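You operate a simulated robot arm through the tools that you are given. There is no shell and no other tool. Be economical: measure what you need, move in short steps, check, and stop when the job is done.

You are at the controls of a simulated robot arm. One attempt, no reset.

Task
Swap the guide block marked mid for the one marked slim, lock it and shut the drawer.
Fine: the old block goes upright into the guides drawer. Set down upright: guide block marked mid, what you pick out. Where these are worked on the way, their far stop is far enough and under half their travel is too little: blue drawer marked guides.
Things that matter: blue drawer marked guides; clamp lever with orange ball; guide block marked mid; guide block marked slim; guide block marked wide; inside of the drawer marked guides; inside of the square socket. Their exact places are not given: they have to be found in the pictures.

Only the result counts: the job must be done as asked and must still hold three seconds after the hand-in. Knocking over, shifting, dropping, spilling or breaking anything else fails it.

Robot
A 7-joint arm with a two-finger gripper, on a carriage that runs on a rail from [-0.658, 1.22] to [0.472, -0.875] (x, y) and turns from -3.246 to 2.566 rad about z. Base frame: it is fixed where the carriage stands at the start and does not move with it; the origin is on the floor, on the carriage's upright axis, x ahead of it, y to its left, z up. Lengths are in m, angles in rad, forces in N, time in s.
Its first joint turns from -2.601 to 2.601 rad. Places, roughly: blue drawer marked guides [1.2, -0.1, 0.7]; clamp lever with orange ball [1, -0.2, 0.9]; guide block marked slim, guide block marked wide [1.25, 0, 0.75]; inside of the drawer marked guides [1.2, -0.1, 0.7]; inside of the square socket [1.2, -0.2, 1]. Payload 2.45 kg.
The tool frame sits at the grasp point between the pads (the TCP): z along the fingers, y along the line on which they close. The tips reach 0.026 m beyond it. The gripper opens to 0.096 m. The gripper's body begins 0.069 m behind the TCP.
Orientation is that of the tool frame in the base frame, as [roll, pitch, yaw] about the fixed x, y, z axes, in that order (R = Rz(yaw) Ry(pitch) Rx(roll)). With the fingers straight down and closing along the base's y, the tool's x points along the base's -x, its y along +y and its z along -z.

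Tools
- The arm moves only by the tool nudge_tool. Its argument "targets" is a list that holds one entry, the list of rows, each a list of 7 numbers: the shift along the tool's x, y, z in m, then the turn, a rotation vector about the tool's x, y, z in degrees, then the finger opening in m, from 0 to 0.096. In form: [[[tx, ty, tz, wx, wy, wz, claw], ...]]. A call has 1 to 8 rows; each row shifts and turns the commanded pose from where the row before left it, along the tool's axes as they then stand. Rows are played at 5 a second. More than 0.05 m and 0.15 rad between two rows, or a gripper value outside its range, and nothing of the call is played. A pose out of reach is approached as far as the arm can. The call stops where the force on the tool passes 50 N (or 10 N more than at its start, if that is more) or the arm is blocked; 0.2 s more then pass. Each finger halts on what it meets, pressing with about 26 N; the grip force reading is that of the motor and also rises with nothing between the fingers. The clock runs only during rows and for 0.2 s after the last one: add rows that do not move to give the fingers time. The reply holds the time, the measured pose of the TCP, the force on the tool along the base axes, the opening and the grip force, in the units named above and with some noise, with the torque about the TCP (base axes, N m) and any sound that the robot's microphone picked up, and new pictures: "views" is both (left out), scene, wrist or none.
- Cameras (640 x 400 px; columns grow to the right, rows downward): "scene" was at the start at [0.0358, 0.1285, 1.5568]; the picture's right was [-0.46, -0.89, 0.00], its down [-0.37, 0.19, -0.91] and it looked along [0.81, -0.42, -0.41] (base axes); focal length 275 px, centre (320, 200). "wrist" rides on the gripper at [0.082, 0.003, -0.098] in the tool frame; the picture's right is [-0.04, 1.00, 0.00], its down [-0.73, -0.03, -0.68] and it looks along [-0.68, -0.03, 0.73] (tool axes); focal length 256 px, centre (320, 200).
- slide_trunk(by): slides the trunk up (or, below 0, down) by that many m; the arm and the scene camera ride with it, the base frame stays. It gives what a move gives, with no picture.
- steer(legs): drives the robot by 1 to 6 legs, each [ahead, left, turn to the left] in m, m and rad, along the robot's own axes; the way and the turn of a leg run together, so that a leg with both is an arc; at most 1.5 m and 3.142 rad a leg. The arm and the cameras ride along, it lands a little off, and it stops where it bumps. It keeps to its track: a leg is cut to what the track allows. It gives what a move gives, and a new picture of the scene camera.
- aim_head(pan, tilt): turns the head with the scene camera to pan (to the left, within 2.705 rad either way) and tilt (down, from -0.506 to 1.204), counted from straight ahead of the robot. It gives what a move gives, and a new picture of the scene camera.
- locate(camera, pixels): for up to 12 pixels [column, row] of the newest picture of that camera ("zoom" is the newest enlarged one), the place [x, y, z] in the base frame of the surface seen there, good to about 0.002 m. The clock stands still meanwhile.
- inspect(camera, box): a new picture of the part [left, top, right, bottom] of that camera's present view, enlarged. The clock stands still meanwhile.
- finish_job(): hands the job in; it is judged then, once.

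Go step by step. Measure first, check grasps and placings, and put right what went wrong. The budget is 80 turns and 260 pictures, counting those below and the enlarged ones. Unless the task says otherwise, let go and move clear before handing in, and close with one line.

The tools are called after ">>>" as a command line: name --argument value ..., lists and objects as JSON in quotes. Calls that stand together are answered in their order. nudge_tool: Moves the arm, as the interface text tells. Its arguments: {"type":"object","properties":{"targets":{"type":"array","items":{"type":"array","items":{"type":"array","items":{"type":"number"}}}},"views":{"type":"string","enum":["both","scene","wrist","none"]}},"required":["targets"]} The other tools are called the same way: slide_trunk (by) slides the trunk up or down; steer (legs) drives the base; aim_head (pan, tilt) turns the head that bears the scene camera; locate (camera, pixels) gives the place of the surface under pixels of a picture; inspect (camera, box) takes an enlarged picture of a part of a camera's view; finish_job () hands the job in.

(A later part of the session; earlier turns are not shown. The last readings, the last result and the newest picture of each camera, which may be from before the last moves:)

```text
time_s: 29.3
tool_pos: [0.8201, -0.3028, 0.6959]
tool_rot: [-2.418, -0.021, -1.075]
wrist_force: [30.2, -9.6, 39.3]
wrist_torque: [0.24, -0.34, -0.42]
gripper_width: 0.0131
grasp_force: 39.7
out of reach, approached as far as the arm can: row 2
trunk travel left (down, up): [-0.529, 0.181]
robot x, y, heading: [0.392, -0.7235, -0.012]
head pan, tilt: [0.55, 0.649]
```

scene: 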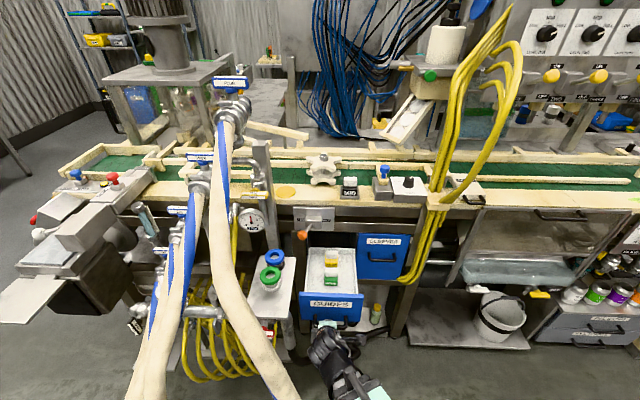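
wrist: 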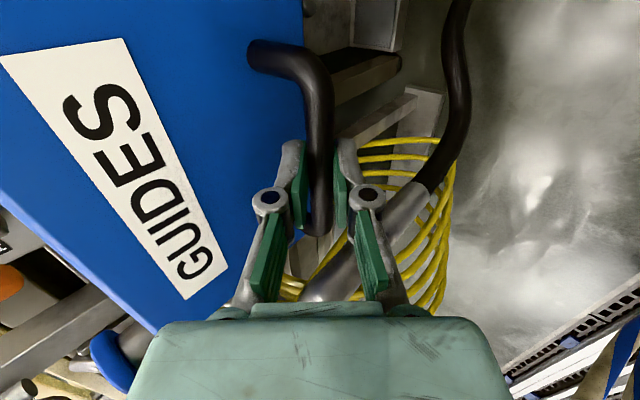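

The arm's own reach limit stopped it at about 0.28 m open, so that's far enough. I'll ease the drawer back 0.03 m to get retreat room, let go and withdraw along the fingers.

>>> nudge_tool --targets '[[[0, -0.0151, 0.0131, 0, 0, 0, 0], [0, -0.0151, 0.0131, 0, 0, 0, 0], [0, 0, 0, 0, 0, 0, 0.03], [0, 0, 0, 0, 0, 0, 0.03], [0, 0, -0.015, 0, 0, 0, 0.03], [0, 0, -0.02, 0, 0, 0, 0.03]]]'

```text
time_s: 30.7
tool_pos: [0.831, -0.2933, 0.7183]
tool_rot: [-2.426, -0.022, -1.075]
wrist_force: [0.7, -0.3, -0.8]
wrist_torque: [-0.03, 0.01, 0.0]
gripper_width: 0.0299
grasp_force: 0.1
trunk travel left (down, up): [-0.529, 0.181]
robot x, y, heading: [0.3919, -0.7269, -0.004]
head pan, tilt: [0.55, 0.649]
```

scene: 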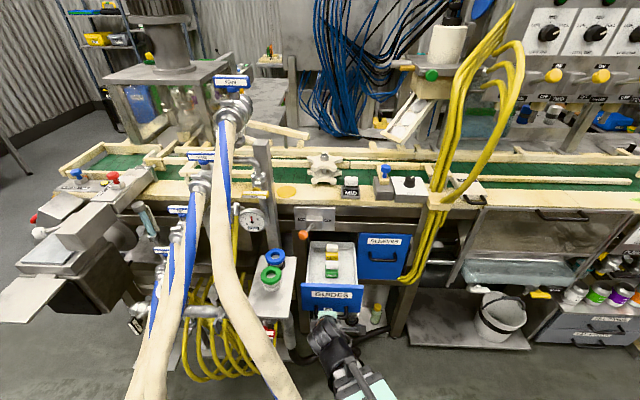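
wrist: 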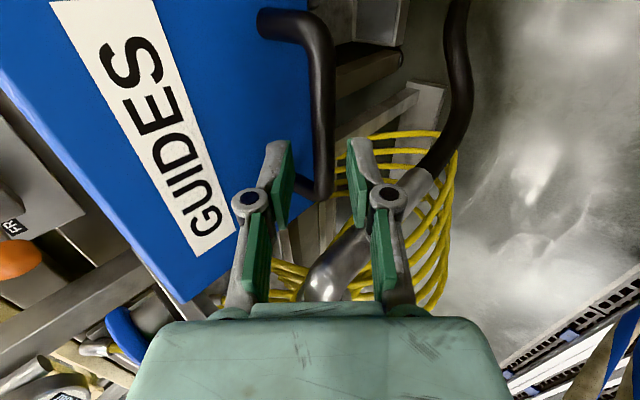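

The fingers are clear of the bar. I'll go straight up, then tilt back to vertical.

>>> nudge_tool --targets '[[[0, -0.0295, -0.034, 0, 0, 0, 0.03], [0, -0.0295, -0.034, 0, 0, 0, 0.03], [0, -0.0295, -0.034, 0, 0, 0, 0.03], [0, -0.0295, -0.034, 0, 0, 0, 0.03], [0, -0.045, 0, 0, 0, 0, 0.03], [0, 0, 0, -8.2, 0, 0, 0.06], [0, 0, 0, -8.2, 0, 0, 0.06], [0, 0, 0, -8.2, 0, 0, 0.06]]]' --views "none"

>>> nudge_tool --targets '[[[0, 0, 0, -8.2, 0, 0, 0.06], [0, 0, 0, -8.2, 0, 0, 0.06], [0, -0.03, 0, 0, 0, 0, 0.06], [0, -0.03, 0, 0, 0, 0, 0.06]]]'

>>> inspect --camera "scene" --box '[290, 170, 410, 320]'

```text
time_s: 32.5
tool_pos: [0.8695, -0.26, 0.927]
tool_rot: [-2.855, -0.022, -1.075]
wrist_force: [0.7, 0.1, 0.3]
wrist_torque: [-0.01, -0.01, 0.01]
gripper_width: 0.0599
grasp_force: 0.1
out of reach, approached as far as the arm can: row 1, 2, 3
trunk travel left (down, up): [-0.529, 0.181]
robot x, y, heading: [0.3906, -0.7261, -0.011]
head pan, tilt: [0.55, 0.649]
```

```text
time_s: 33.5
tool_pos: [0.9214, -0.232, 0.9273]
tool_rot: [-3.141, -0.021, -1.076]
wrist_force: [-0.3, -0.7, -0.7]
wrist_torque: [0.0, -0.01, -0.01]
gripper_width: 0.06
grasp_force: 0.0
trunk travel left (down, up): [-0.529, 0.181]
robot x, y, heading: [0.3947, -0.7256, -0.007]
head pan, tilt: [0.55, 0.649]
```

scene: 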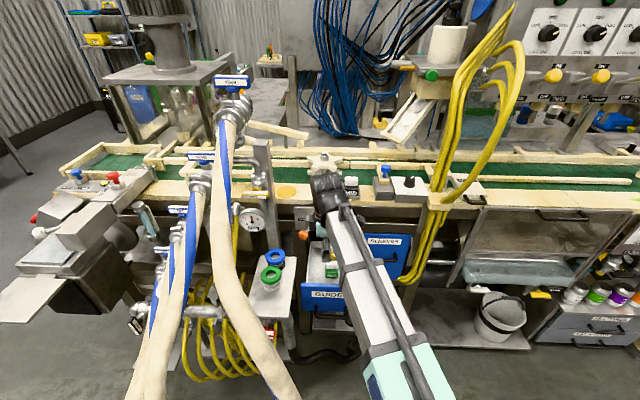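
wrist: 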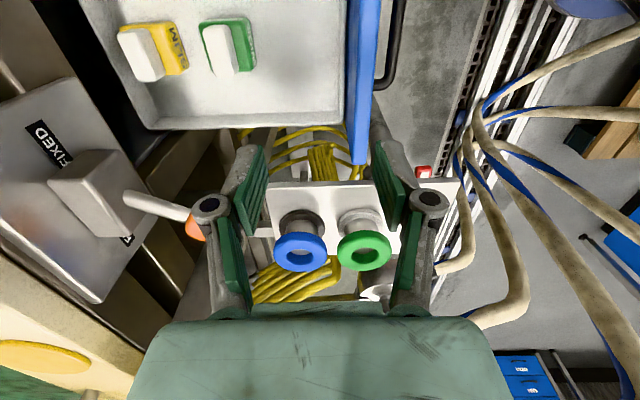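

```text
2.67 times, centred on (350, 245) of scene
```

zoom: 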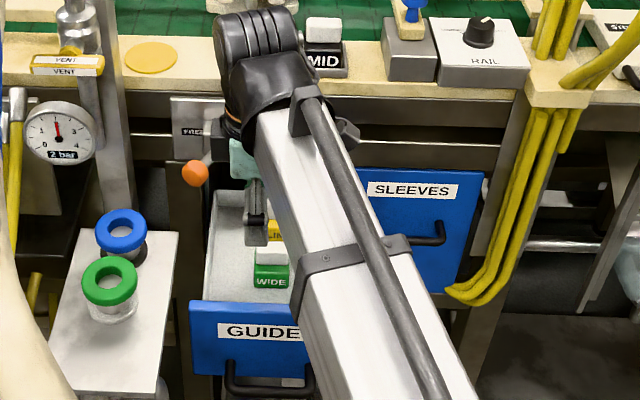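

The wrist camera sees into the drawer now. I'll measure the blocks, knobs and drawer floor.

>>> inspect --camera "wrist" --box '[90, 0, 390, 140]'

>>> locate --camera "wrist" --pixels '[[150, 70], [140, 35], [165, 72], [182, 45], [240, 62], [221, 30], [205, 28], [250, 45], [290, 60], [210, 100], [345, 60], [160, 120]]'

```text
2.13 times, centred on (240, 70) of wrist
```

zoom: 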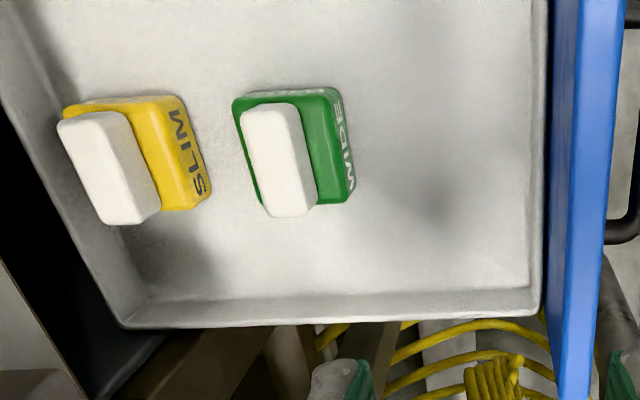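

```text
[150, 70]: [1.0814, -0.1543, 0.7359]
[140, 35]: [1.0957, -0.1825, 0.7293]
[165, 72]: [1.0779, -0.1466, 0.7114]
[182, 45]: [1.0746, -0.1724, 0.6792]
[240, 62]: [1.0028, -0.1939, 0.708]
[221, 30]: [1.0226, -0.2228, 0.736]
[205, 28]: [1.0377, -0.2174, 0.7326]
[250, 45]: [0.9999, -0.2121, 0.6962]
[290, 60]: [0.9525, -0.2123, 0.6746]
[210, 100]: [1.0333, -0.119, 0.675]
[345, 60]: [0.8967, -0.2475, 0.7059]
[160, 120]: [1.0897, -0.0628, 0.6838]
```

Floor is z≈0.675 and the knob tops are about 0.736. I'll measure the knob and body outlines more finely.

>>> locate --camera "zoom" --pixels '[[66, 124], [118, 114], [92, 120], [110, 170], [145, 190], [108, 218], [130, 218], [155, 180], [155, 100], [180, 102], [207, 190], [180, 208]]'

>>> locate --camera "zoom" --pixels '[[248, 110], [290, 106], [275, 160], [270, 212], [310, 200], [300, 212], [335, 92], [350, 195], [330, 200], [236, 98], [430, 250], [530, 290]]'

>>> inspect --camera "scene" --box '[335, 170, 375, 205]'

```text
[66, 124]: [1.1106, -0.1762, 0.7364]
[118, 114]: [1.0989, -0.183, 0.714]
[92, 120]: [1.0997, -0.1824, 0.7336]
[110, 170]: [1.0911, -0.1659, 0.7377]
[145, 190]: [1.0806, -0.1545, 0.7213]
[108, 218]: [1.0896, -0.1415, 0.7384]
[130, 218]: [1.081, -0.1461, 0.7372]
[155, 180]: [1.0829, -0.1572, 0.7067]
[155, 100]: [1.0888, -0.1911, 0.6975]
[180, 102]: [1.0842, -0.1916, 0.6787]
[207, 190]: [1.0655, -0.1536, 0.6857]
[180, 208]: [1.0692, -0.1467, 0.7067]
```

```text
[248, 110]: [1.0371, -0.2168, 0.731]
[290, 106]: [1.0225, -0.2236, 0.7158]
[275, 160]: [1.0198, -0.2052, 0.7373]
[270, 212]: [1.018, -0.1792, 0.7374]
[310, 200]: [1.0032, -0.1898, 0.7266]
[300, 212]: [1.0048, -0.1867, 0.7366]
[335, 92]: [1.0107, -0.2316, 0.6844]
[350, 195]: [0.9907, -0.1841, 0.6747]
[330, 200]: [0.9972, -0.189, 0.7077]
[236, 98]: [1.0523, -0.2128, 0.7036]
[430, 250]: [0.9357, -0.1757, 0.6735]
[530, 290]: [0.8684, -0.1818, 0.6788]
```

```text
11.43 times, centred on (355, 188) of scene
```

zoom: 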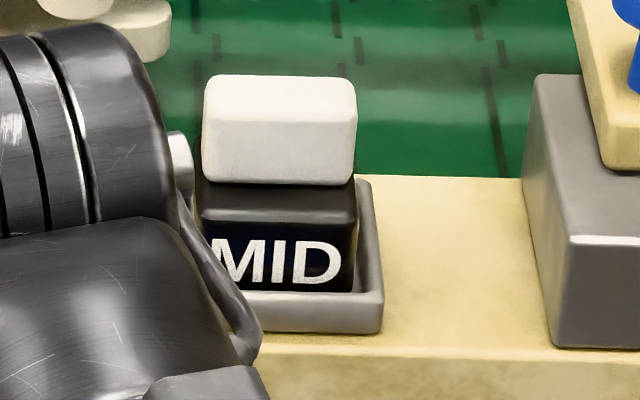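

SLIM sits at u≈0.884, right under the bench edge, so the drawer must come out further. I'll turn the tool back by 90°, then pull from inside the front panel with closed fingers. First I'll measure the MID block and the panel top.

>>> locate --camera "zoom" --pixels '[[210, 80], [350, 85], [280, 105], [280, 140], [215, 170], [345, 175], [280, 200], [300, 280], [350, 230], [300, 305], [375, 260], [560, 120]]'

>>> locate --camera "wrist" --pixels '[[362, 100], [362, 30], [352, 120], [372, 120], [345, 110], [348, 20], [200, 190], [195, 225]]'

>>> nudge_tool --targets '[[[0, -0.02, 0, 0, 0, 8.4, 0.03], [0, 0, 0, 0, 0, 8.4, 0], [0, 0, 0, 0, 0, 8.4, 0], [0, 0, 0, 0, 0, 8.4, 0], [0, 0, 0, 0, 0, 8.4, 0], [0, 0, 0, 0, 0, 8.4, 0], [0, 0, 0, 0, 0, 8.4, 0], [0, 0, 0, 0, 0, 8.4, 0]]]' --views "none"

>>> nudge_tool --targets '[[[0, 0, 0, 0, 0, 8.4, 0], [0, 0, 0, 0, 0, 8.4, 0], [0, 0, 0, 0, 0, 6, 0], [0, 0, 0, 0, 0, 0, 0]]]'

```text
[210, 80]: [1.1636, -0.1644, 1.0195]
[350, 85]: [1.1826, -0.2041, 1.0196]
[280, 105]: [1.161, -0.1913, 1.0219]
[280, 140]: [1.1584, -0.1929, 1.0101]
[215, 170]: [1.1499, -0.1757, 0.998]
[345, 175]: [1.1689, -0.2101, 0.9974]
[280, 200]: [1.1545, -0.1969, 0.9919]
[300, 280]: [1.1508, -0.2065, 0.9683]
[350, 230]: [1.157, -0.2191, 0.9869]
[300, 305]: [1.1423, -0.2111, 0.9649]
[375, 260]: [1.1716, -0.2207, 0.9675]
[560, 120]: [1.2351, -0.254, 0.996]
```

```text
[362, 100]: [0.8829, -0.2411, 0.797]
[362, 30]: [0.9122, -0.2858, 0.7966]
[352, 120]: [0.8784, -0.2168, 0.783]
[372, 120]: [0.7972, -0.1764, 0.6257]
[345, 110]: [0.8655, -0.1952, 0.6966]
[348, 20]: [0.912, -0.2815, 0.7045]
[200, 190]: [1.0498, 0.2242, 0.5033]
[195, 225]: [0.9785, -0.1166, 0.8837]
```

```text
time_s: 35.3
tool_pos: [0.9394, -0.2217, 0.9275]
tool_rot: [-3.12, -0.005, -2.25]
wrist_force: [-0.1, 0.0, 0.1]
wrist_torque: [0.0, 0.02, 0.0]
gripper_width: 0.0
grasp_force: 26.5
trunk travel left (down, up): [-0.529, 0.181]
robot x, y, heading: [0.3927, -0.7283, -0.014]
head pan, tilt: [0.55, 0.649]
```

```text
time_s: 36.3
tool_pos: [0.9397, -0.2229, 0.9281]
tool_rot: [-3.121, 0.001, -2.647]
wrist_force: [1.0, -0.1, 0.5]
wrist_torque: [-0.03, -0.02, -0.02]
gripper_width: 0.0003
grasp_force: 26.1
trunk travel left (down, up): [-0.529, 0.181]
robot x, y, heading: [0.3883, -0.7254, -0.011]
head pan, tilt: [0.55, 0.649]
```

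scene: 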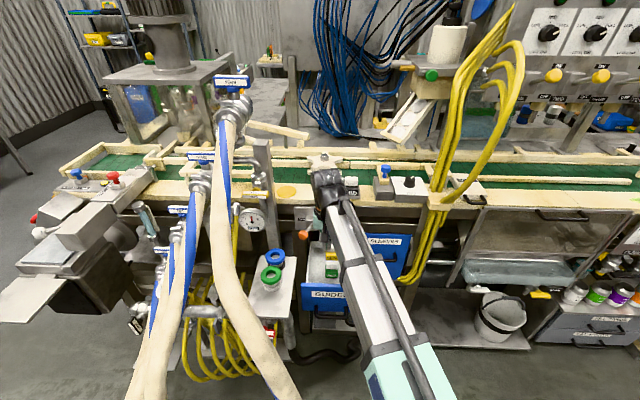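
wrist: 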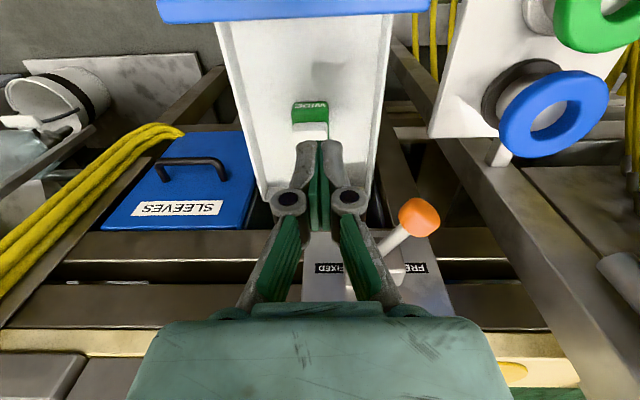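

MID knob: t 0.703–0.744, u≈0.935, top 1.021. I'll lower the closed fingers inside the drawer in front of WIDE and pull the panel outward.

>>> nudge_tool --targets '[[[0, -0.01, 0.04, -1.2, 0, 0, 0], [0, 0, 0.045, 0, 0, 0, 0], [0, 0, 0.045, 0, 0, 0, 0], [0, 0, 0.043, 0, 0, 0, 0], [0.025, 0, 0, 0, 0, 0, 0], [0.025, 0, 0, 0, 0, 0, 0]]]'

```text
time_s: 37.7
tool_pos: [0.9002, -0.2552, 0.7554]
tool_rot: [3.142, 0.002, -2.647]
wrist_force: [-0.4, 0.0, -0.9]
wrist_torque: [0.01, 0.01, 0.03]
gripper_width: 0.0
grasp_force: 28.6
trunk travel left (down, up): [-0.529, 0.181]
robot x, y, heading: [0.3913, -0.7247, -0.009]
head pan, tilt: [0.55, 0.649]
```

scene: 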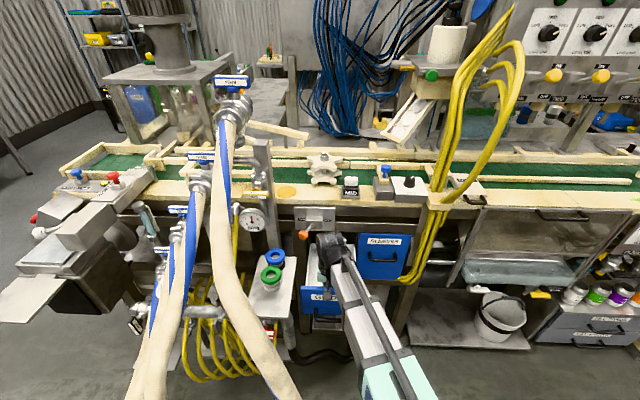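
wrist: 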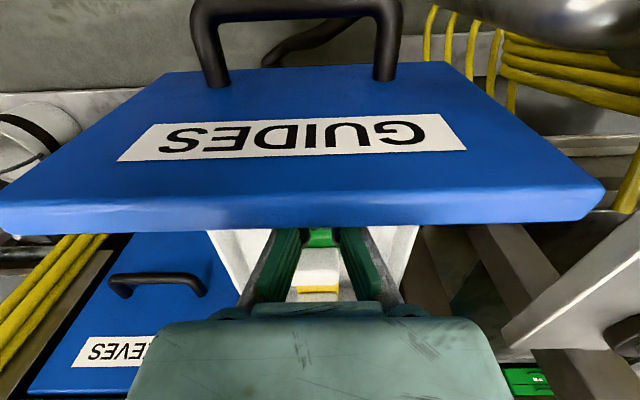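

There's no notable force yet. I'll keep pulling outward in small rows until it stops.

>>> nudge_tool --targets '[[[0.02, 0, 0, 0, 0, 0, 0], [0.02, 0, 0, 0, 0, 0, 0], [0.02, 0, 0, 0, 0, 0, 0], [0.015, 0, 0, 0, 0, 0, 0], [0.015, 0, 0, 0, 0, 0, 0]]]'

```text
time_s: 38.3
tool_pos: [0.8814, -0.2653, 0.7563]
tool_rot: [3.141, 0.024, -2.647]
wrist_force: [9.7, 5.1, 3.0]
wrist_torque: [-0.3, 0.35, 0.13]
gripper_width: 0.0062
grasp_force: 28.4
trunk travel left (down, up): [-0.529, 0.181]
robot x, y, heading: [0.3928, -0.7229, -0.015]
head pan, tilt: [0.55, 0.649]
stopped in row 2: the force on the tool passed its limit at 66 N (the readings are from after the stop); the commanded pose is now the measured one
```

scene: 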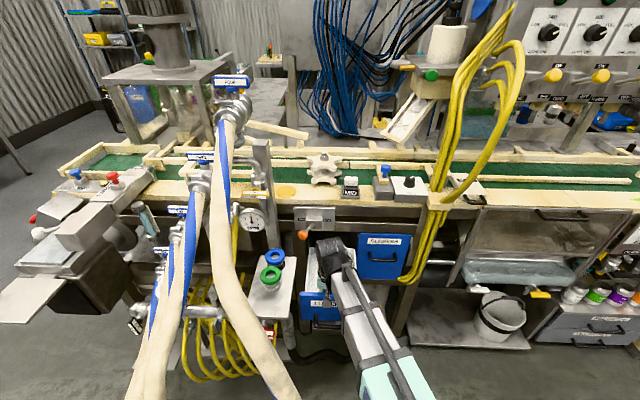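
wrist: 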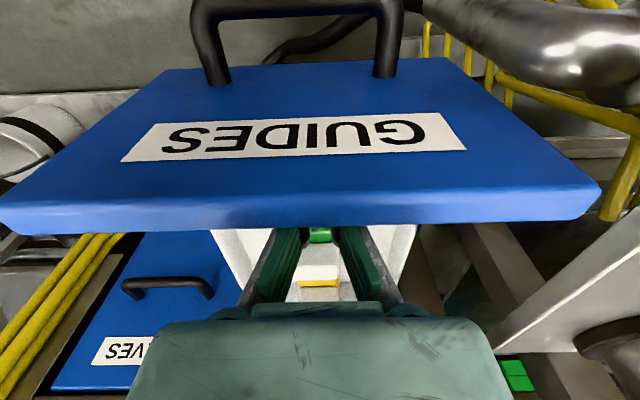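

The drawer has reached its far stop. I'll back off the panel slightly and rise.

>>> nudge_tool --targets '[[[-0.02, 0, 0, 0, -1.3, 0, 0.0], [0, 0, -0.045, 0, 0, 0, 0.0], [0, 0, -0.045, 0, 0, 0, 0.02], [0, 0, -0.045, 0, 0, 0, 0.06], [0, 0, -0.045, 0, 0, 0, 0.06], [-0.02, -0.0, -0.04, 0, 0, 0, 0.06], [-0.02, 0, -0.04, 0, 0, 0, 0.06]]]'

>>> inspect --camera "wrist" --box '[160, 0, 480, 200]'

```text
time_s: 39.9
tool_pos: [0.9199, -0.2433, 1.0183]
tool_rot: [3.141, 0.042, -2.648]
wrist_force: [-0.4, 0.1, 0.7]
wrist_torque: [-0.02, 0.03, -0.03]
gripper_width: 0.0599
grasp_force: 0.1
trunk travel left (down, up): [-0.529, 0.181]
robot x, y, heading: [0.3895, -0.7265, -0.009]
head pan, tilt: [0.55, 0.649]
```

scene: 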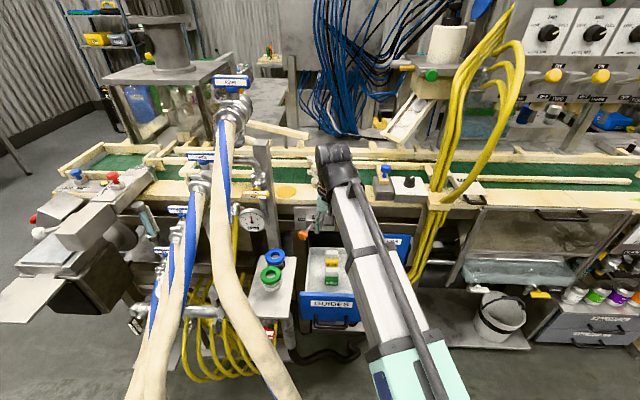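
wrist: 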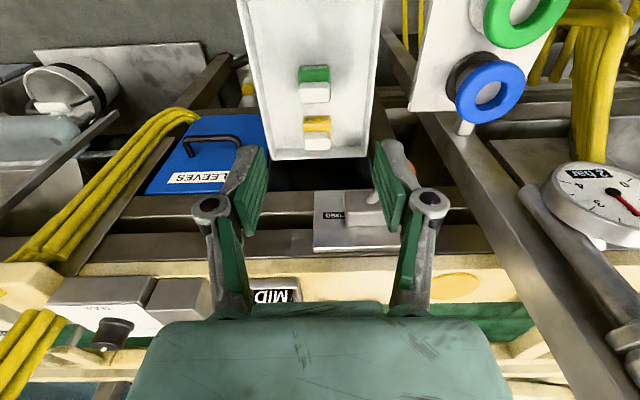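

```text
2.00 times, centred on (320, 100) of wrist
```

zoom: 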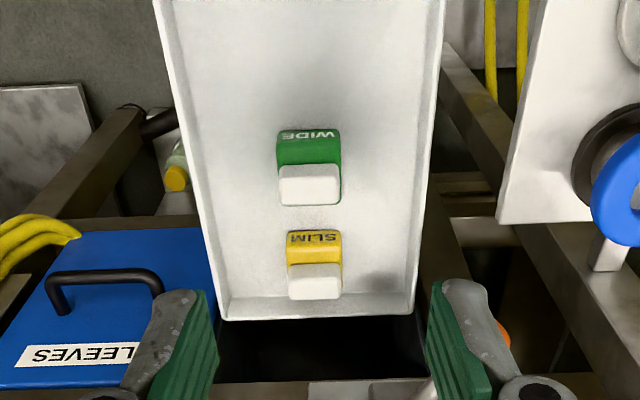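

The full drawer is visible now and slides clear of the frame. I'll measure SLIM and WIDE in their new places, and the free floor.

>>> locate --camera "zoom" --pixels '[[289, 268], [340, 268], [292, 296], [338, 296], [316, 280], [290, 240], [340, 240], [340, 168], [282, 200], [340, 200], [320, 40], [320, 310]]'

>>> locate --camera "zoom" --pixels '[[175, 60], [430, 60], [410, 300], [228, 310], [320, 5], [290, 135], [342, 140], [440, 100], [505, 335], [350, 390]]'

>>> nudge_tool --targets '[[[0, 0, -0.04, 0, 2.4, 0, 0.06], [0, -0.03, -0.03, 0, 0, 0, 0.06], [0, -0.03, -0.02, 0, 0, 0, 0.06], [0, 0, 0, 0, 0, 0, 0.06]]]'

```text
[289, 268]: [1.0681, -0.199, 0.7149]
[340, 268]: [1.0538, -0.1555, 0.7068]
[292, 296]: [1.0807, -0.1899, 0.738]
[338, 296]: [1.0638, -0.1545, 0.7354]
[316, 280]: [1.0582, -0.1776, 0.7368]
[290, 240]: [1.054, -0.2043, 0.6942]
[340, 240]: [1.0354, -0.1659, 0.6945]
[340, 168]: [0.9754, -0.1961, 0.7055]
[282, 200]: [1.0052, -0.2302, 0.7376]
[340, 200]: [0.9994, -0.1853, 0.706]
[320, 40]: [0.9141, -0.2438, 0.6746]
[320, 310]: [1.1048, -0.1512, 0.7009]
```

```text
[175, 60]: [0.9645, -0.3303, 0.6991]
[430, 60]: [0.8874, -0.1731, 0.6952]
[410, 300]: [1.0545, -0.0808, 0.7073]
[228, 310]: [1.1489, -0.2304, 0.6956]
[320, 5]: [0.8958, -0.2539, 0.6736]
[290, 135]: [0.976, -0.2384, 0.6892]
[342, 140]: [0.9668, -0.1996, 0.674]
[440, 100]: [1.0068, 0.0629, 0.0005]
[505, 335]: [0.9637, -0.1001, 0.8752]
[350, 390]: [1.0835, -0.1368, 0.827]
```

```text
time_s: 40.9
tool_pos: [0.9485, -0.2977, 1.1086]
tool_rot: [-3.141, 0.003, -2.65]
wrist_force: [0.0, 0.7, 0.8]
wrist_torque: [0.02, -0.02, 0.03]
gripper_width: 0.0598
grasp_force: 0.1
trunk travel left (down, up): [-0.529, 0.181]
robot x, y, heading: [0.391, -0.7238, -0.004]
head pan, tilt: [0.55, 0.649]
```

scene: 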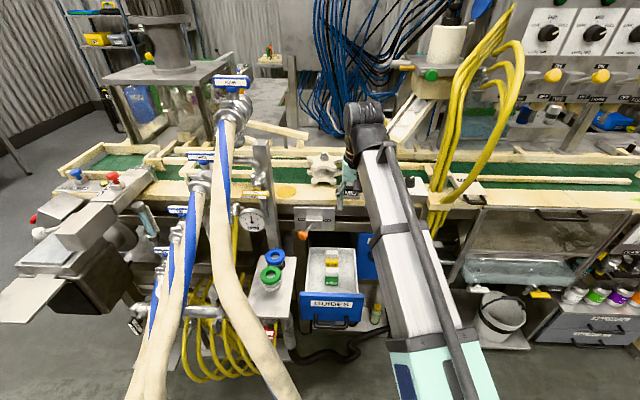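
wrist: 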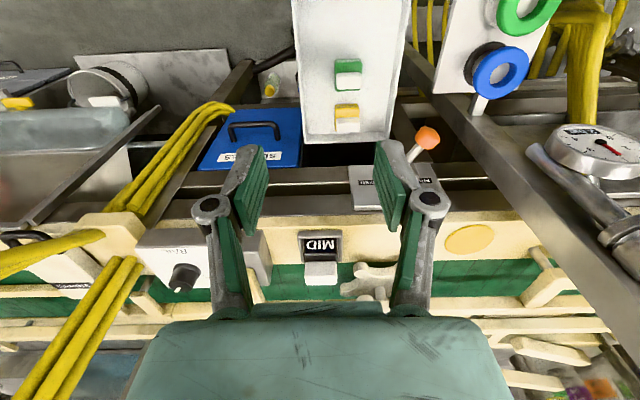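

SLIM is centred at u≈0.850, t≈0.664, and there's free floor at u≈0.65–0.74 in front of WIDE. Now I'll move over MID in the socket (u 0.934, t 0.7235).

>>> nudge_tool --targets '[[[-0.04, -0.009, 0, 0, 0, -0.4, 0.062], [-0.045, 0, 0, 0, 0, 0, 0.062], [-0.045, 0, 0, 0, 0, 0, 0.062], [-0.045, 0, 0, 0, 0, 0, 0.062], [-0.045, 0, 0, 0, 0, 0, 0.062], [-0.023, 0, 0.02, 0, 0, 0, 0.062], [0, 0, 0, 0, 0, 0, 0.062]]]'

>>> inspect --camera "scene" --box '[325, 150, 385, 210]'

>>> inspect --camera "wrist" --box '[220, 100, 420, 240]'

```text
time_s: 42.5
tool_pos: [1.1658, -0.1886, 1.0864]
tool_rot: [3.141, 0.002, -2.641]
wrist_force: [-0.2, 0.4, -0.6]
wrist_torque: [0.0, 0.01, 0.03]
gripper_width: 0.062
grasp_force: 0.0
trunk travel left (down, up): [-0.529, 0.181]
robot x, y, heading: [0.3952, -0.7211, -0.012]
head pan, tilt: [0.55, 0.649]
```

scene: 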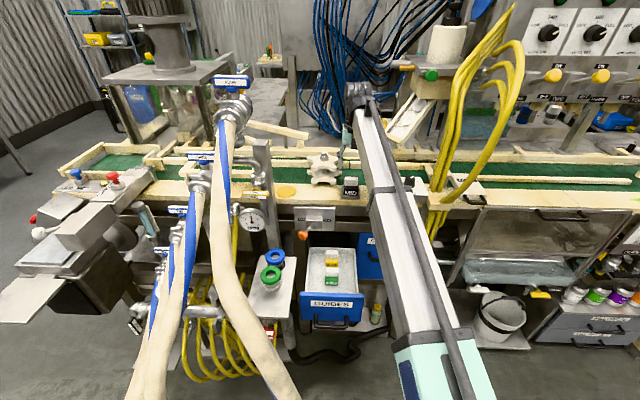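
wrist: 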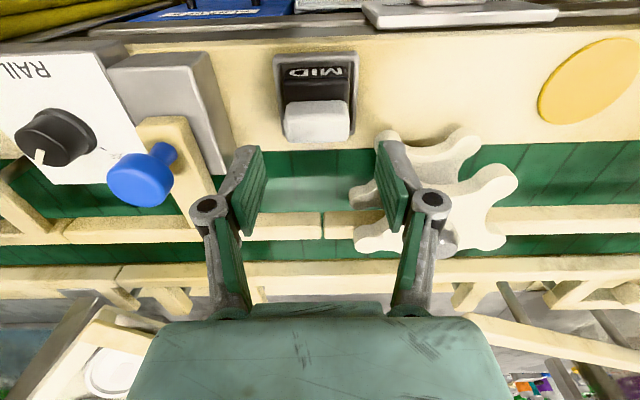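

```text
6.67 times, centred on (355, 180) of scene
```

zoom: 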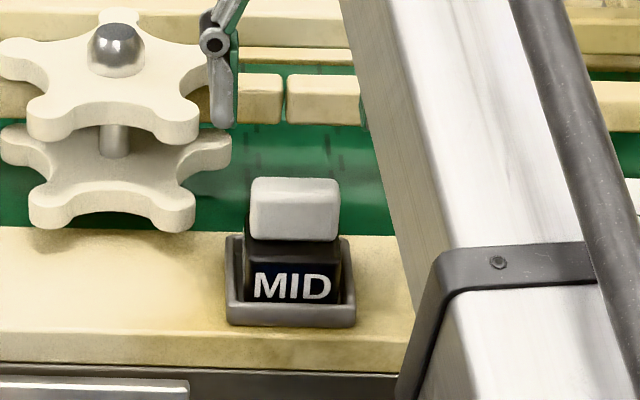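

```text
2.86 times, centred on (320, 170) of wrist
```

zoom: 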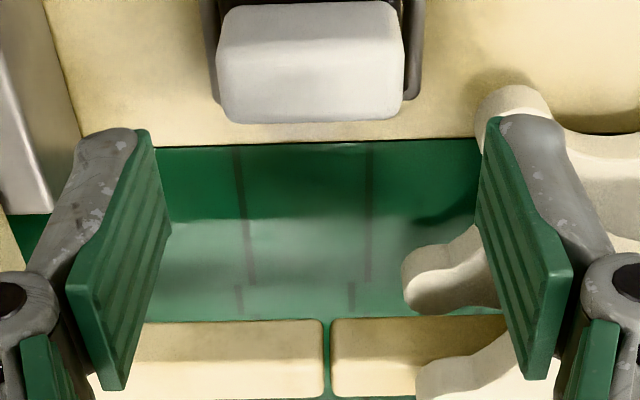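

The knob is ahead and to the side, and the star wheel lies near the left finger (wrist zoom 430,275 and 510,100). I'll measure both.

>>> locate --camera "zoom" --pixels '[[225, 95], [400, 95], [240, 12], [385, 12], [315, 50], [425, 275], [500, 95], [440, 370], [225, 60], [402, 60]]'

>>> locate --camera "wrist" --pixels '[[275, 62], [355, 62], [300, 108], [340, 108], [320, 130], [440, 180], [490, 175], [460, 140], [470, 215], [375, 235], [385, 140]]'

```text
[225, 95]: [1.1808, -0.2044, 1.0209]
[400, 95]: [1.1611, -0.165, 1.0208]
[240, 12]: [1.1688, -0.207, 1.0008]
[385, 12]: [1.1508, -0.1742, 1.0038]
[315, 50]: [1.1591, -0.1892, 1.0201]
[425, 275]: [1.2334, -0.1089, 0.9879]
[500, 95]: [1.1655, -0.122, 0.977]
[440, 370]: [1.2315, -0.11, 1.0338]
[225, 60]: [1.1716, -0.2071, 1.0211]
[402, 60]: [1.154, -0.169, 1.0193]
```

```text
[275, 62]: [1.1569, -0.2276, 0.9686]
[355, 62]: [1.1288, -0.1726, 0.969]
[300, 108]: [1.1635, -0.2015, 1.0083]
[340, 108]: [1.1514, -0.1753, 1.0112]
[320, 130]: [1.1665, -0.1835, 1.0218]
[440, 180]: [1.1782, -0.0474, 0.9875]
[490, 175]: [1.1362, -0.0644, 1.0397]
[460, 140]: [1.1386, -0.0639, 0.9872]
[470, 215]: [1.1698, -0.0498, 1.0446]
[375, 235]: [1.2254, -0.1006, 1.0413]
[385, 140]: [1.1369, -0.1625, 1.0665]
```

The knob is at t 0.700–0.743, u≈0.934, so the tool is already over it. The star wheel is clear of the finger by about 0.02 m. I'll descend 0.067 m and close.

>>> nudge_tool --targets '[[[0, 0.001, 0.03, 0, 0, 0, 0.056], [0, 0, 0.037, 0, 0, 0, 0.056], [0, 0, 0, 0, 0, 0, 0.056], [0, 0, 0, 0, 0, 0, 0.0], [0, 0, 0, 0, 0, 0, 0.0]]]'

>>> inspect --camera "wrist" --box '[220, 100, 420, 240]'

```text
time_s: 43.7
tool_pos: [1.1666, -0.187, 1.0201]
tool_rot: [3.141, 0.004, -2.641]
wrist_force: [-0.3, 0.7, 3.0]
wrist_torque: [0.01, 0.01, -0.02]
gripper_width: 0.0452
grasp_force: 26.2
trunk travel left (down, up): [-0.529, 0.181]
robot x, y, heading: [0.391, -0.7201, -0.012]
head pan, tilt: [0.55, 0.649]
```

scene: 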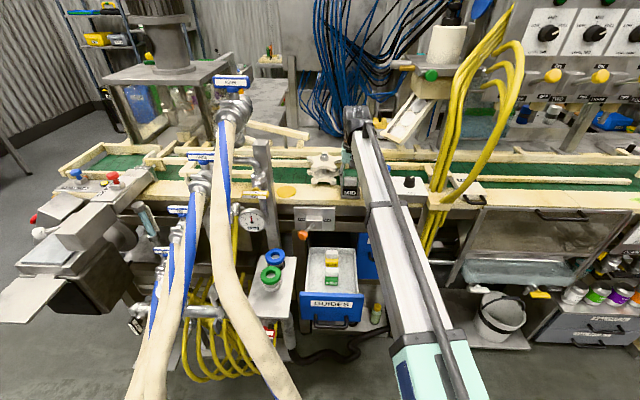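
wrist: 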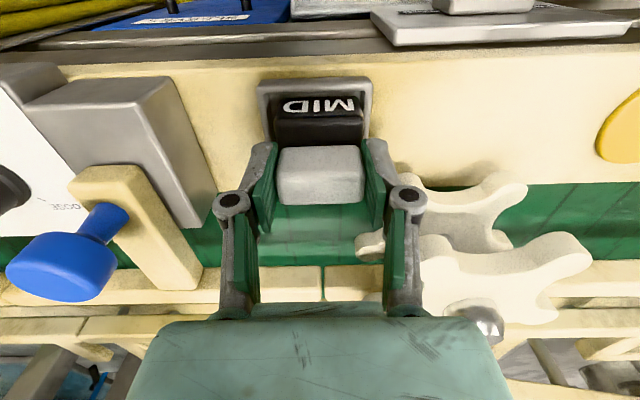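

```text
2.86 times, centred on (320, 170) of wrist
```

zoom: 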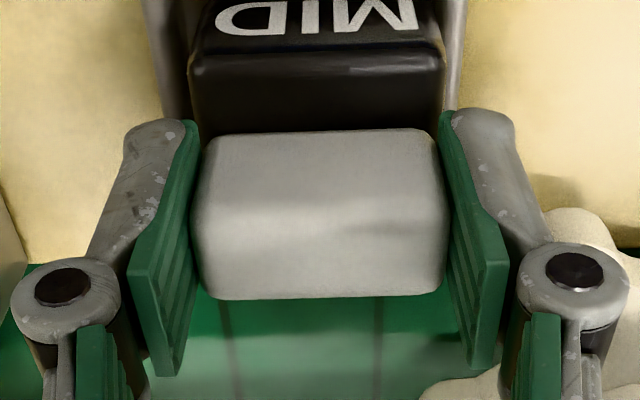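

MID is held (opening 0.045). I'll lift it gently.

>>> nudge_tool --targets '[[[0, 0, -0.015, 0, 0, 0, 0.0], [0, 0, -0.02, 0, 0, 0, 0.0], [0, 0, -0.03, 0, 0, 0, 0.0], [0, 0, -0.04, 0, 0, 0, 0.0]]]'

>>> inspect --camera "wrist" --box '[220, 60, 420, 220]'

```text
time_s: 44.7
tool_pos: [1.1654, -0.1866, 1.1288]
tool_rot: [3.141, 0.005, -2.641]
wrist_force: [-0.8, 0.2, 0.1]
wrist_torque: [0.02, 0.01, 0.0]
gripper_width: 0.045
grasp_force: 25.4
trunk travel left (down, up): [-0.529, 0.181]
robot x, y, heading: [0.3902, -0.7234, -0.007]
head pan, tilt: [0.55, 0.649]
```

scene: 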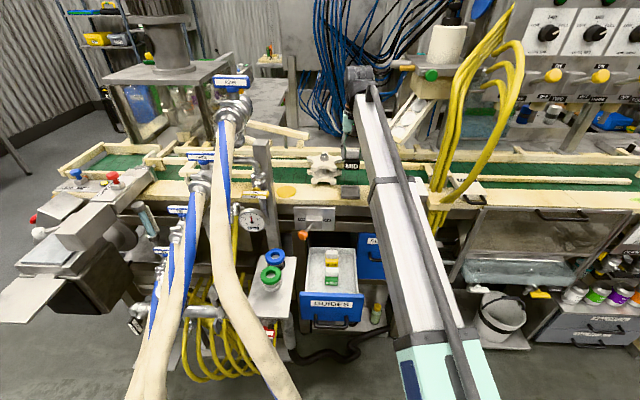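
wrist: 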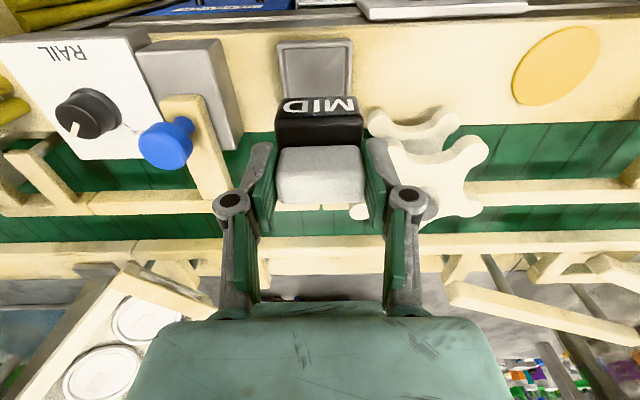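

```text
2.50 times, centred on (320, 140) of wrist
```

zoom: 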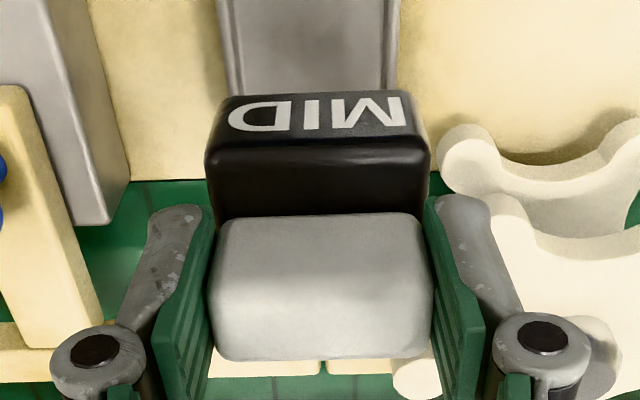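

MID came out cleanly and upright. I'll measure the empty socket, then carry MID over to the drawer.

>>> locate --camera "wrist" --pixels '[[276, 43], [354, 43], [284, 48], [347, 48], [315, 60], [315, 80], [287, 90], [352, 92], [278, 85], [315, 42]]'

>>> nudge_tool --targets '[[[0.04, 0.01, 0, 0, 0, 0, 0.0], [0.045, 0.01, 0, 0, 0, 0, 0.0], [0.045, 0.01, 0, 0, 0, 0, 0.0], [0.045, 0.01, 0, 0, 0, 0, 0.0], [0.045, 0.01, 0.0, 0, 0, 0, 0.0], [0.015, 0.008, 0.03, 0, 0, 0, 0.0], [0, 0, 0.04, 0, 0, 0, 0.0], [0, 0, 0.04, 0, 0, 0, 0.0]]]'

```text
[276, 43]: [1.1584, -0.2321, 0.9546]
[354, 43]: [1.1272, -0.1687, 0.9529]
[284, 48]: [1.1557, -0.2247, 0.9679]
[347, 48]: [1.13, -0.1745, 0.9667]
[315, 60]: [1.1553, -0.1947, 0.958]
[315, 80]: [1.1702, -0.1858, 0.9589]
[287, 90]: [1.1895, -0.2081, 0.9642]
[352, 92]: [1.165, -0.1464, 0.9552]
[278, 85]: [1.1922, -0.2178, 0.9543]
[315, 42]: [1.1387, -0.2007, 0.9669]
```

```text
time_s: 46.5
tool_pos: [0.9295, -0.2502, 1.0173]
tool_rot: [3.141, 0.002, -2.64]
wrist_force: [0.0, -0.3, -0.7]
wrist_torque: [-0.01, -0.01, -0.02]
gripper_width: 0.0452
grasp_force: 26.0
trunk travel left (down, up): [-0.529, 0.181]
robot x, y, heading: [0.3923, -0.723, -0.01]
head pan, tilt: [0.55, 0.649]
```

scene: 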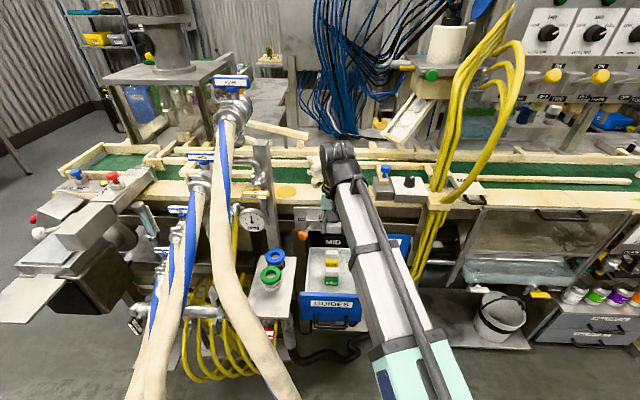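
wrist: 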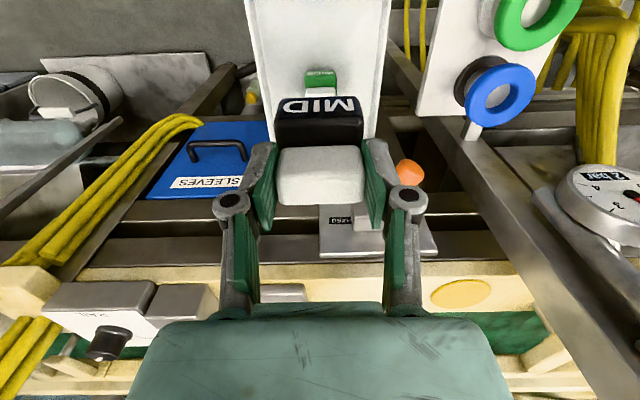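

Holding MID at u≈0.697, t≈0.664, z 1.017. I'll descend to just above the drawer floor (rest is TCP z≈0.737).

>>> nudge_tool --targets '[[[-0.003, 0, 0.045, 0, 0, 0, 0.0], [0, 0, 0.045, 0, 0, 0, 0.0], [0, 0, 0.045, 0, 0, 0, 0.0], [0, 0, 0.045, 0, 0, 0, 0.0], [0, 0, 0.045, 0, 0, 0, 0.0], [0, 0, 0.03, 0, 0, 0, 0.0], [0, 0, 0.01, 0, 0, 0, 0]]]'

>>> inspect --camera "scene" --box '[290, 220, 380, 340]'

```text
time_s: 48.1
tool_pos: [0.9357, -0.2496, 0.7518]
tool_rot: [3.14, 0.001, -2.64]
wrist_force: [1.5, 0.3, -0.5]
wrist_torque: [0.01, 0.01, -0.02]
gripper_width: 0.0452
grasp_force: 25.7
trunk travel left (down, up): [-0.529, 0.181]
robot x, y, heading: [0.393, -0.7243, -0.011]
head pan, tilt: [0.55, 0.649]
```

scene: 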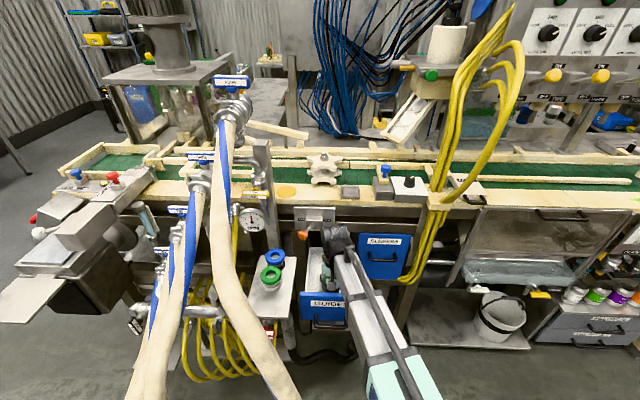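
wrist: 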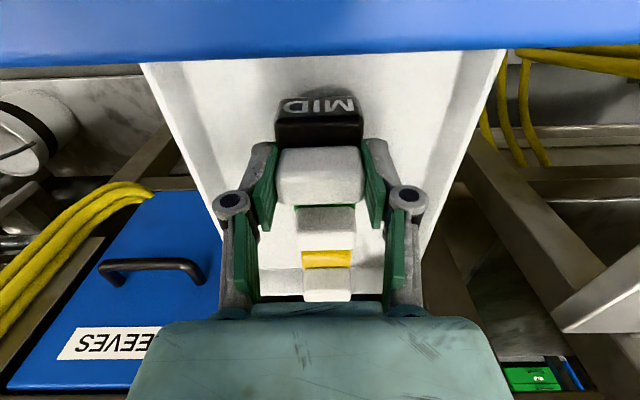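

```text
3.33 times, centred on (335, 280) of scene
```

zoom: 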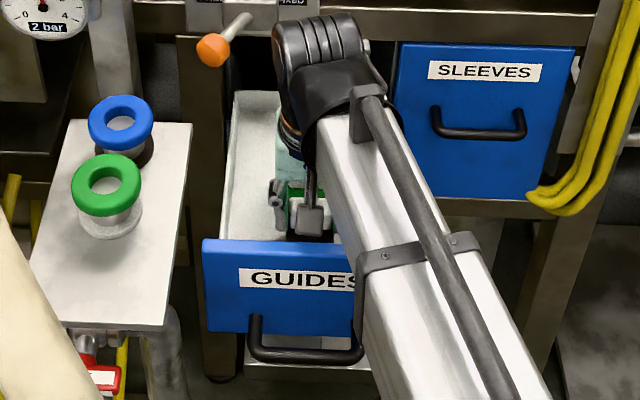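

Clear on all sides, with about 0.015 m left. I'll lower slowly until touch.

>>> nudge_tool --targets '[[[0, 0, 0.007, 0, 0, 0, 0.0], [0, 0, 0.004, 0, 0, 0, 0.0], [0, 0, 0.002, 0, 0, 0, 0.0], [0, 0, 0.0015, 0, 0, 0, 0.0], [0, 0, 0, 0, 0, 0, 0.0]]]' --views "wrist"

```text
time_s: 49.3
tool_pos: [0.9341, -0.2493, 0.7378]
tool_rot: [3.141, 0.003, -2.64]
wrist_force: [-0.4, -1.3, -0.4]
wrist_torque: [0.02, -0.04, 0.02]
gripper_width: 0.0451
grasp_force: 26.7
trunk travel left (down, up): [-0.529, 0.181]
robot x, y, heading: [0.3913, -0.7259, -0.011]
head pan, tilt: [0.55, 0.649]
```

wrist: 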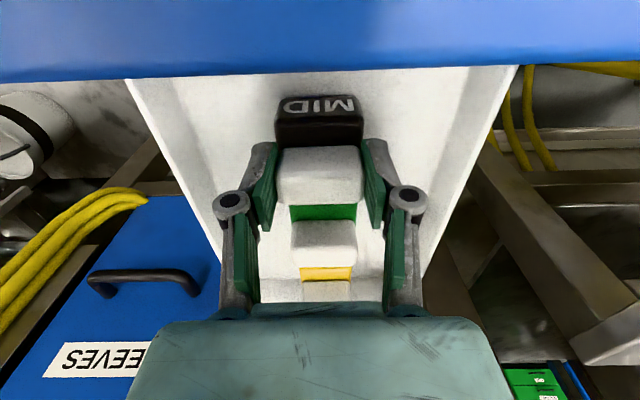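

>>> nudge_tool --targets '[[[0, 0, 0.0015, 0, 0, 0, 0.0], [0, 0, 0.0015, 0, 0, 0, 0.0], [0, 0, 0, 0, 0, 0, 0.0]]]' --views "none"

```text
time_s: 50.1
tool_pos: [0.9371, -0.2486, 0.7363]
tool_rot: [3.14, 0.004, -2.641]
wrist_force: [0.2, 1.5, 12.0]
wrist_torque: [-0.03, -0.04, 0.0]
gripper_width: 0.0449
grasp_force: 25.9
trunk travel left (down, up): [-0.529, 0.181]
robot x, y, heading: [0.3903, -0.7232, -0.012]
head pan, tilt: [0.55, 0.649]
```

Contact shows 12 N upward, so MID rests on the drawer floor. I'll release it and rise straight up.

>>> nudge_tool --targets '[[[0, 0, -0.001, 0, 0, 0, 0.058], [0, 0, 0, 0, 0, 0, 0.058], [0, 0, -0.02, 0, 0, 0, 0.058], [0, 0, -0.045, 0, 0, 0, 0.058], [0, 0, -0.045, 0, 0, 0, 0.058], [0, 0, -0.045, 0, 0, 0, 0.058], [0, 0, -0.03, 0, 0, 0, 0.058]]]'

>>> inspect --camera "wrist" --box '[160, 0, 480, 200]'

>>> inspect --camera "scene" --box '[290, 220, 380, 340]'

```text
time_s: 51.7
tool_pos: [0.9342, -0.2496, 0.9213]
tool_rot: [3.141, 0.003, -2.641]
wrist_force: [-0.1, 0.4, 0.0]
wrist_torque: [0.02, 0.0, 0.0]
gripper_width: 0.0579
grasp_force: 0.0
trunk travel left (down, up): [-0.529, 0.181]
robot x, y, heading: [0.3895, -0.7249, -0.006]
head pan, tilt: [0.55, 0.649]
```

scene: 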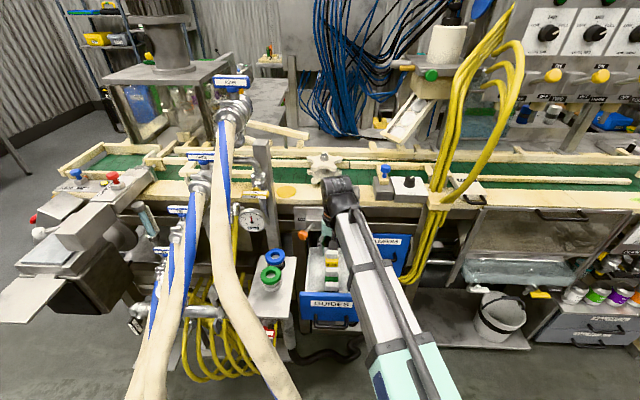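
wrist: 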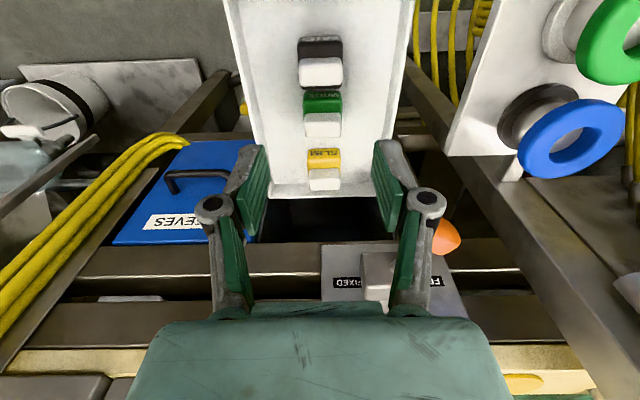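

```text
2.00 times, centred on (320, 100) of wrist
```

zoom: 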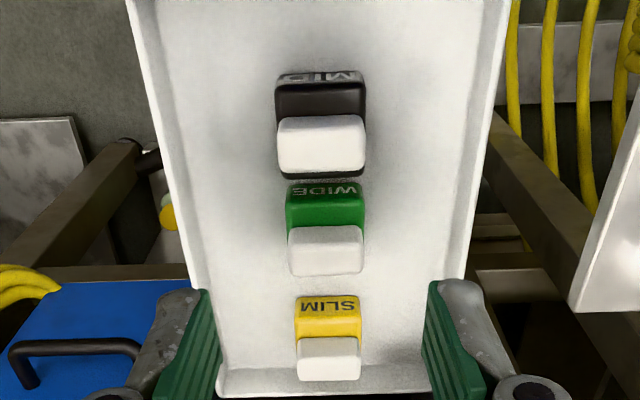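

```text
3.33 times, centred on (335, 280) of scene
```

zoom: 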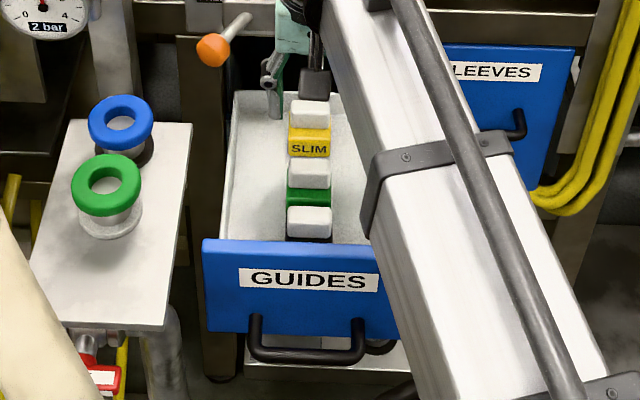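

MID stands upright in the drawer. I'll re-measure SLIM from here before grasping it, and the frame edge above.

>>> locate --camera "wrist" --pixels '[[311, 187], [338, 187], [311, 172], [338, 172], [325, 180], [309, 151], [339, 151], [325, 160], [345, 250], [370, 290], [325, 240], [440, 235]]'

```text
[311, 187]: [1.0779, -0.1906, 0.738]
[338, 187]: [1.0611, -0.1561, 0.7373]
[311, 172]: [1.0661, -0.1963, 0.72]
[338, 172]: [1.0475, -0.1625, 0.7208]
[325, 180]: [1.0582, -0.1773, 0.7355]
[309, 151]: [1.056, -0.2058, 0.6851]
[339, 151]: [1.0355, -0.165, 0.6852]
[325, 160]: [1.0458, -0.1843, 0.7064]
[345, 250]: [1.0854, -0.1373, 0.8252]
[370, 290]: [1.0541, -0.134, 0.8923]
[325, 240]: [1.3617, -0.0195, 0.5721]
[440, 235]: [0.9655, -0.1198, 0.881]
```

SLIM is centred at u≈0.851, t≈0.6635, just short of the lever plate at u≈0.887. I'll tilt the hand 20° back from the bench and come to a pre-grasp.

>>> nudge_tool --targets '[[[0, 0, 0, 0, -6.7, 0, 0.058], [0, 0, 0, 0, -6.7, 0, 0.058], [0, 0, 0, 0, -6.7, 0, 0.058], [-0.0243, 0.0007, 0.0394, 0, 0, 0, 0.058], [-0.0243, 0.0007, 0.0394, 0, 0, 0, 0.058], [-0.0243, 0.0007, 0.0394, 0, 0, 0, 0.058], [0, 0, 0, 0, 0, 0, 0.058]]]'

>>> inspect --camera "wrist" --box '[200, 80, 440, 260]'

>>> inspect --camera "scene" --box '[290, 200, 380, 320]'

```text
time_s: 53.3
tool_pos: [1.0309, -0.1932, 0.8361]
tool_rot: [-3.141, 0.354, -2.641]
wrist_force: [0.1, -0.1, 0.4]
wrist_torque: [-0.01, 0.0, 0.0]
gripper_width: 0.0579
grasp_force: 0.1
trunk travel left (down, up): [-0.529, 0.181]
robot x, y, heading: [0.3931, -0.7263, -0.007]
head pan, tilt: [0.55, 0.649]
```

scene: 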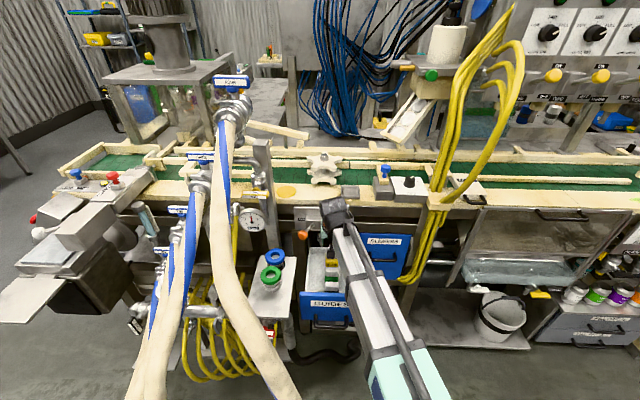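
wrist: 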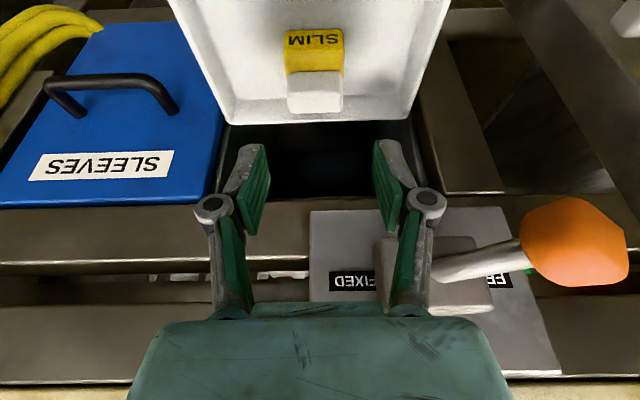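

```text
2.22 times, centred on (320, 170) of wrist
```

zoom: 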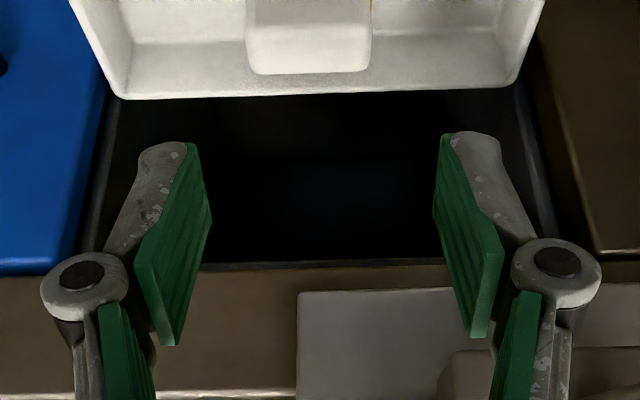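

```text
3.33 times, centred on (335, 260) of scene
```

zoom: 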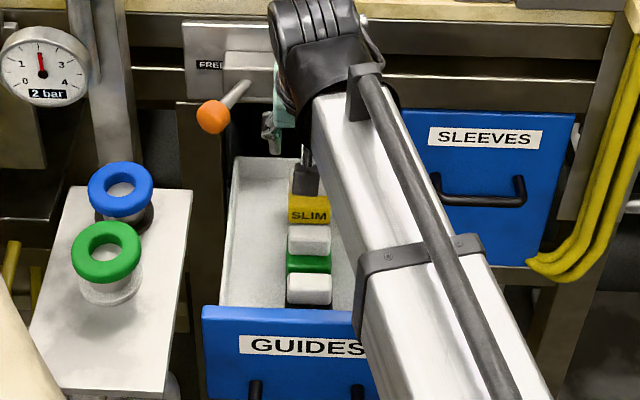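

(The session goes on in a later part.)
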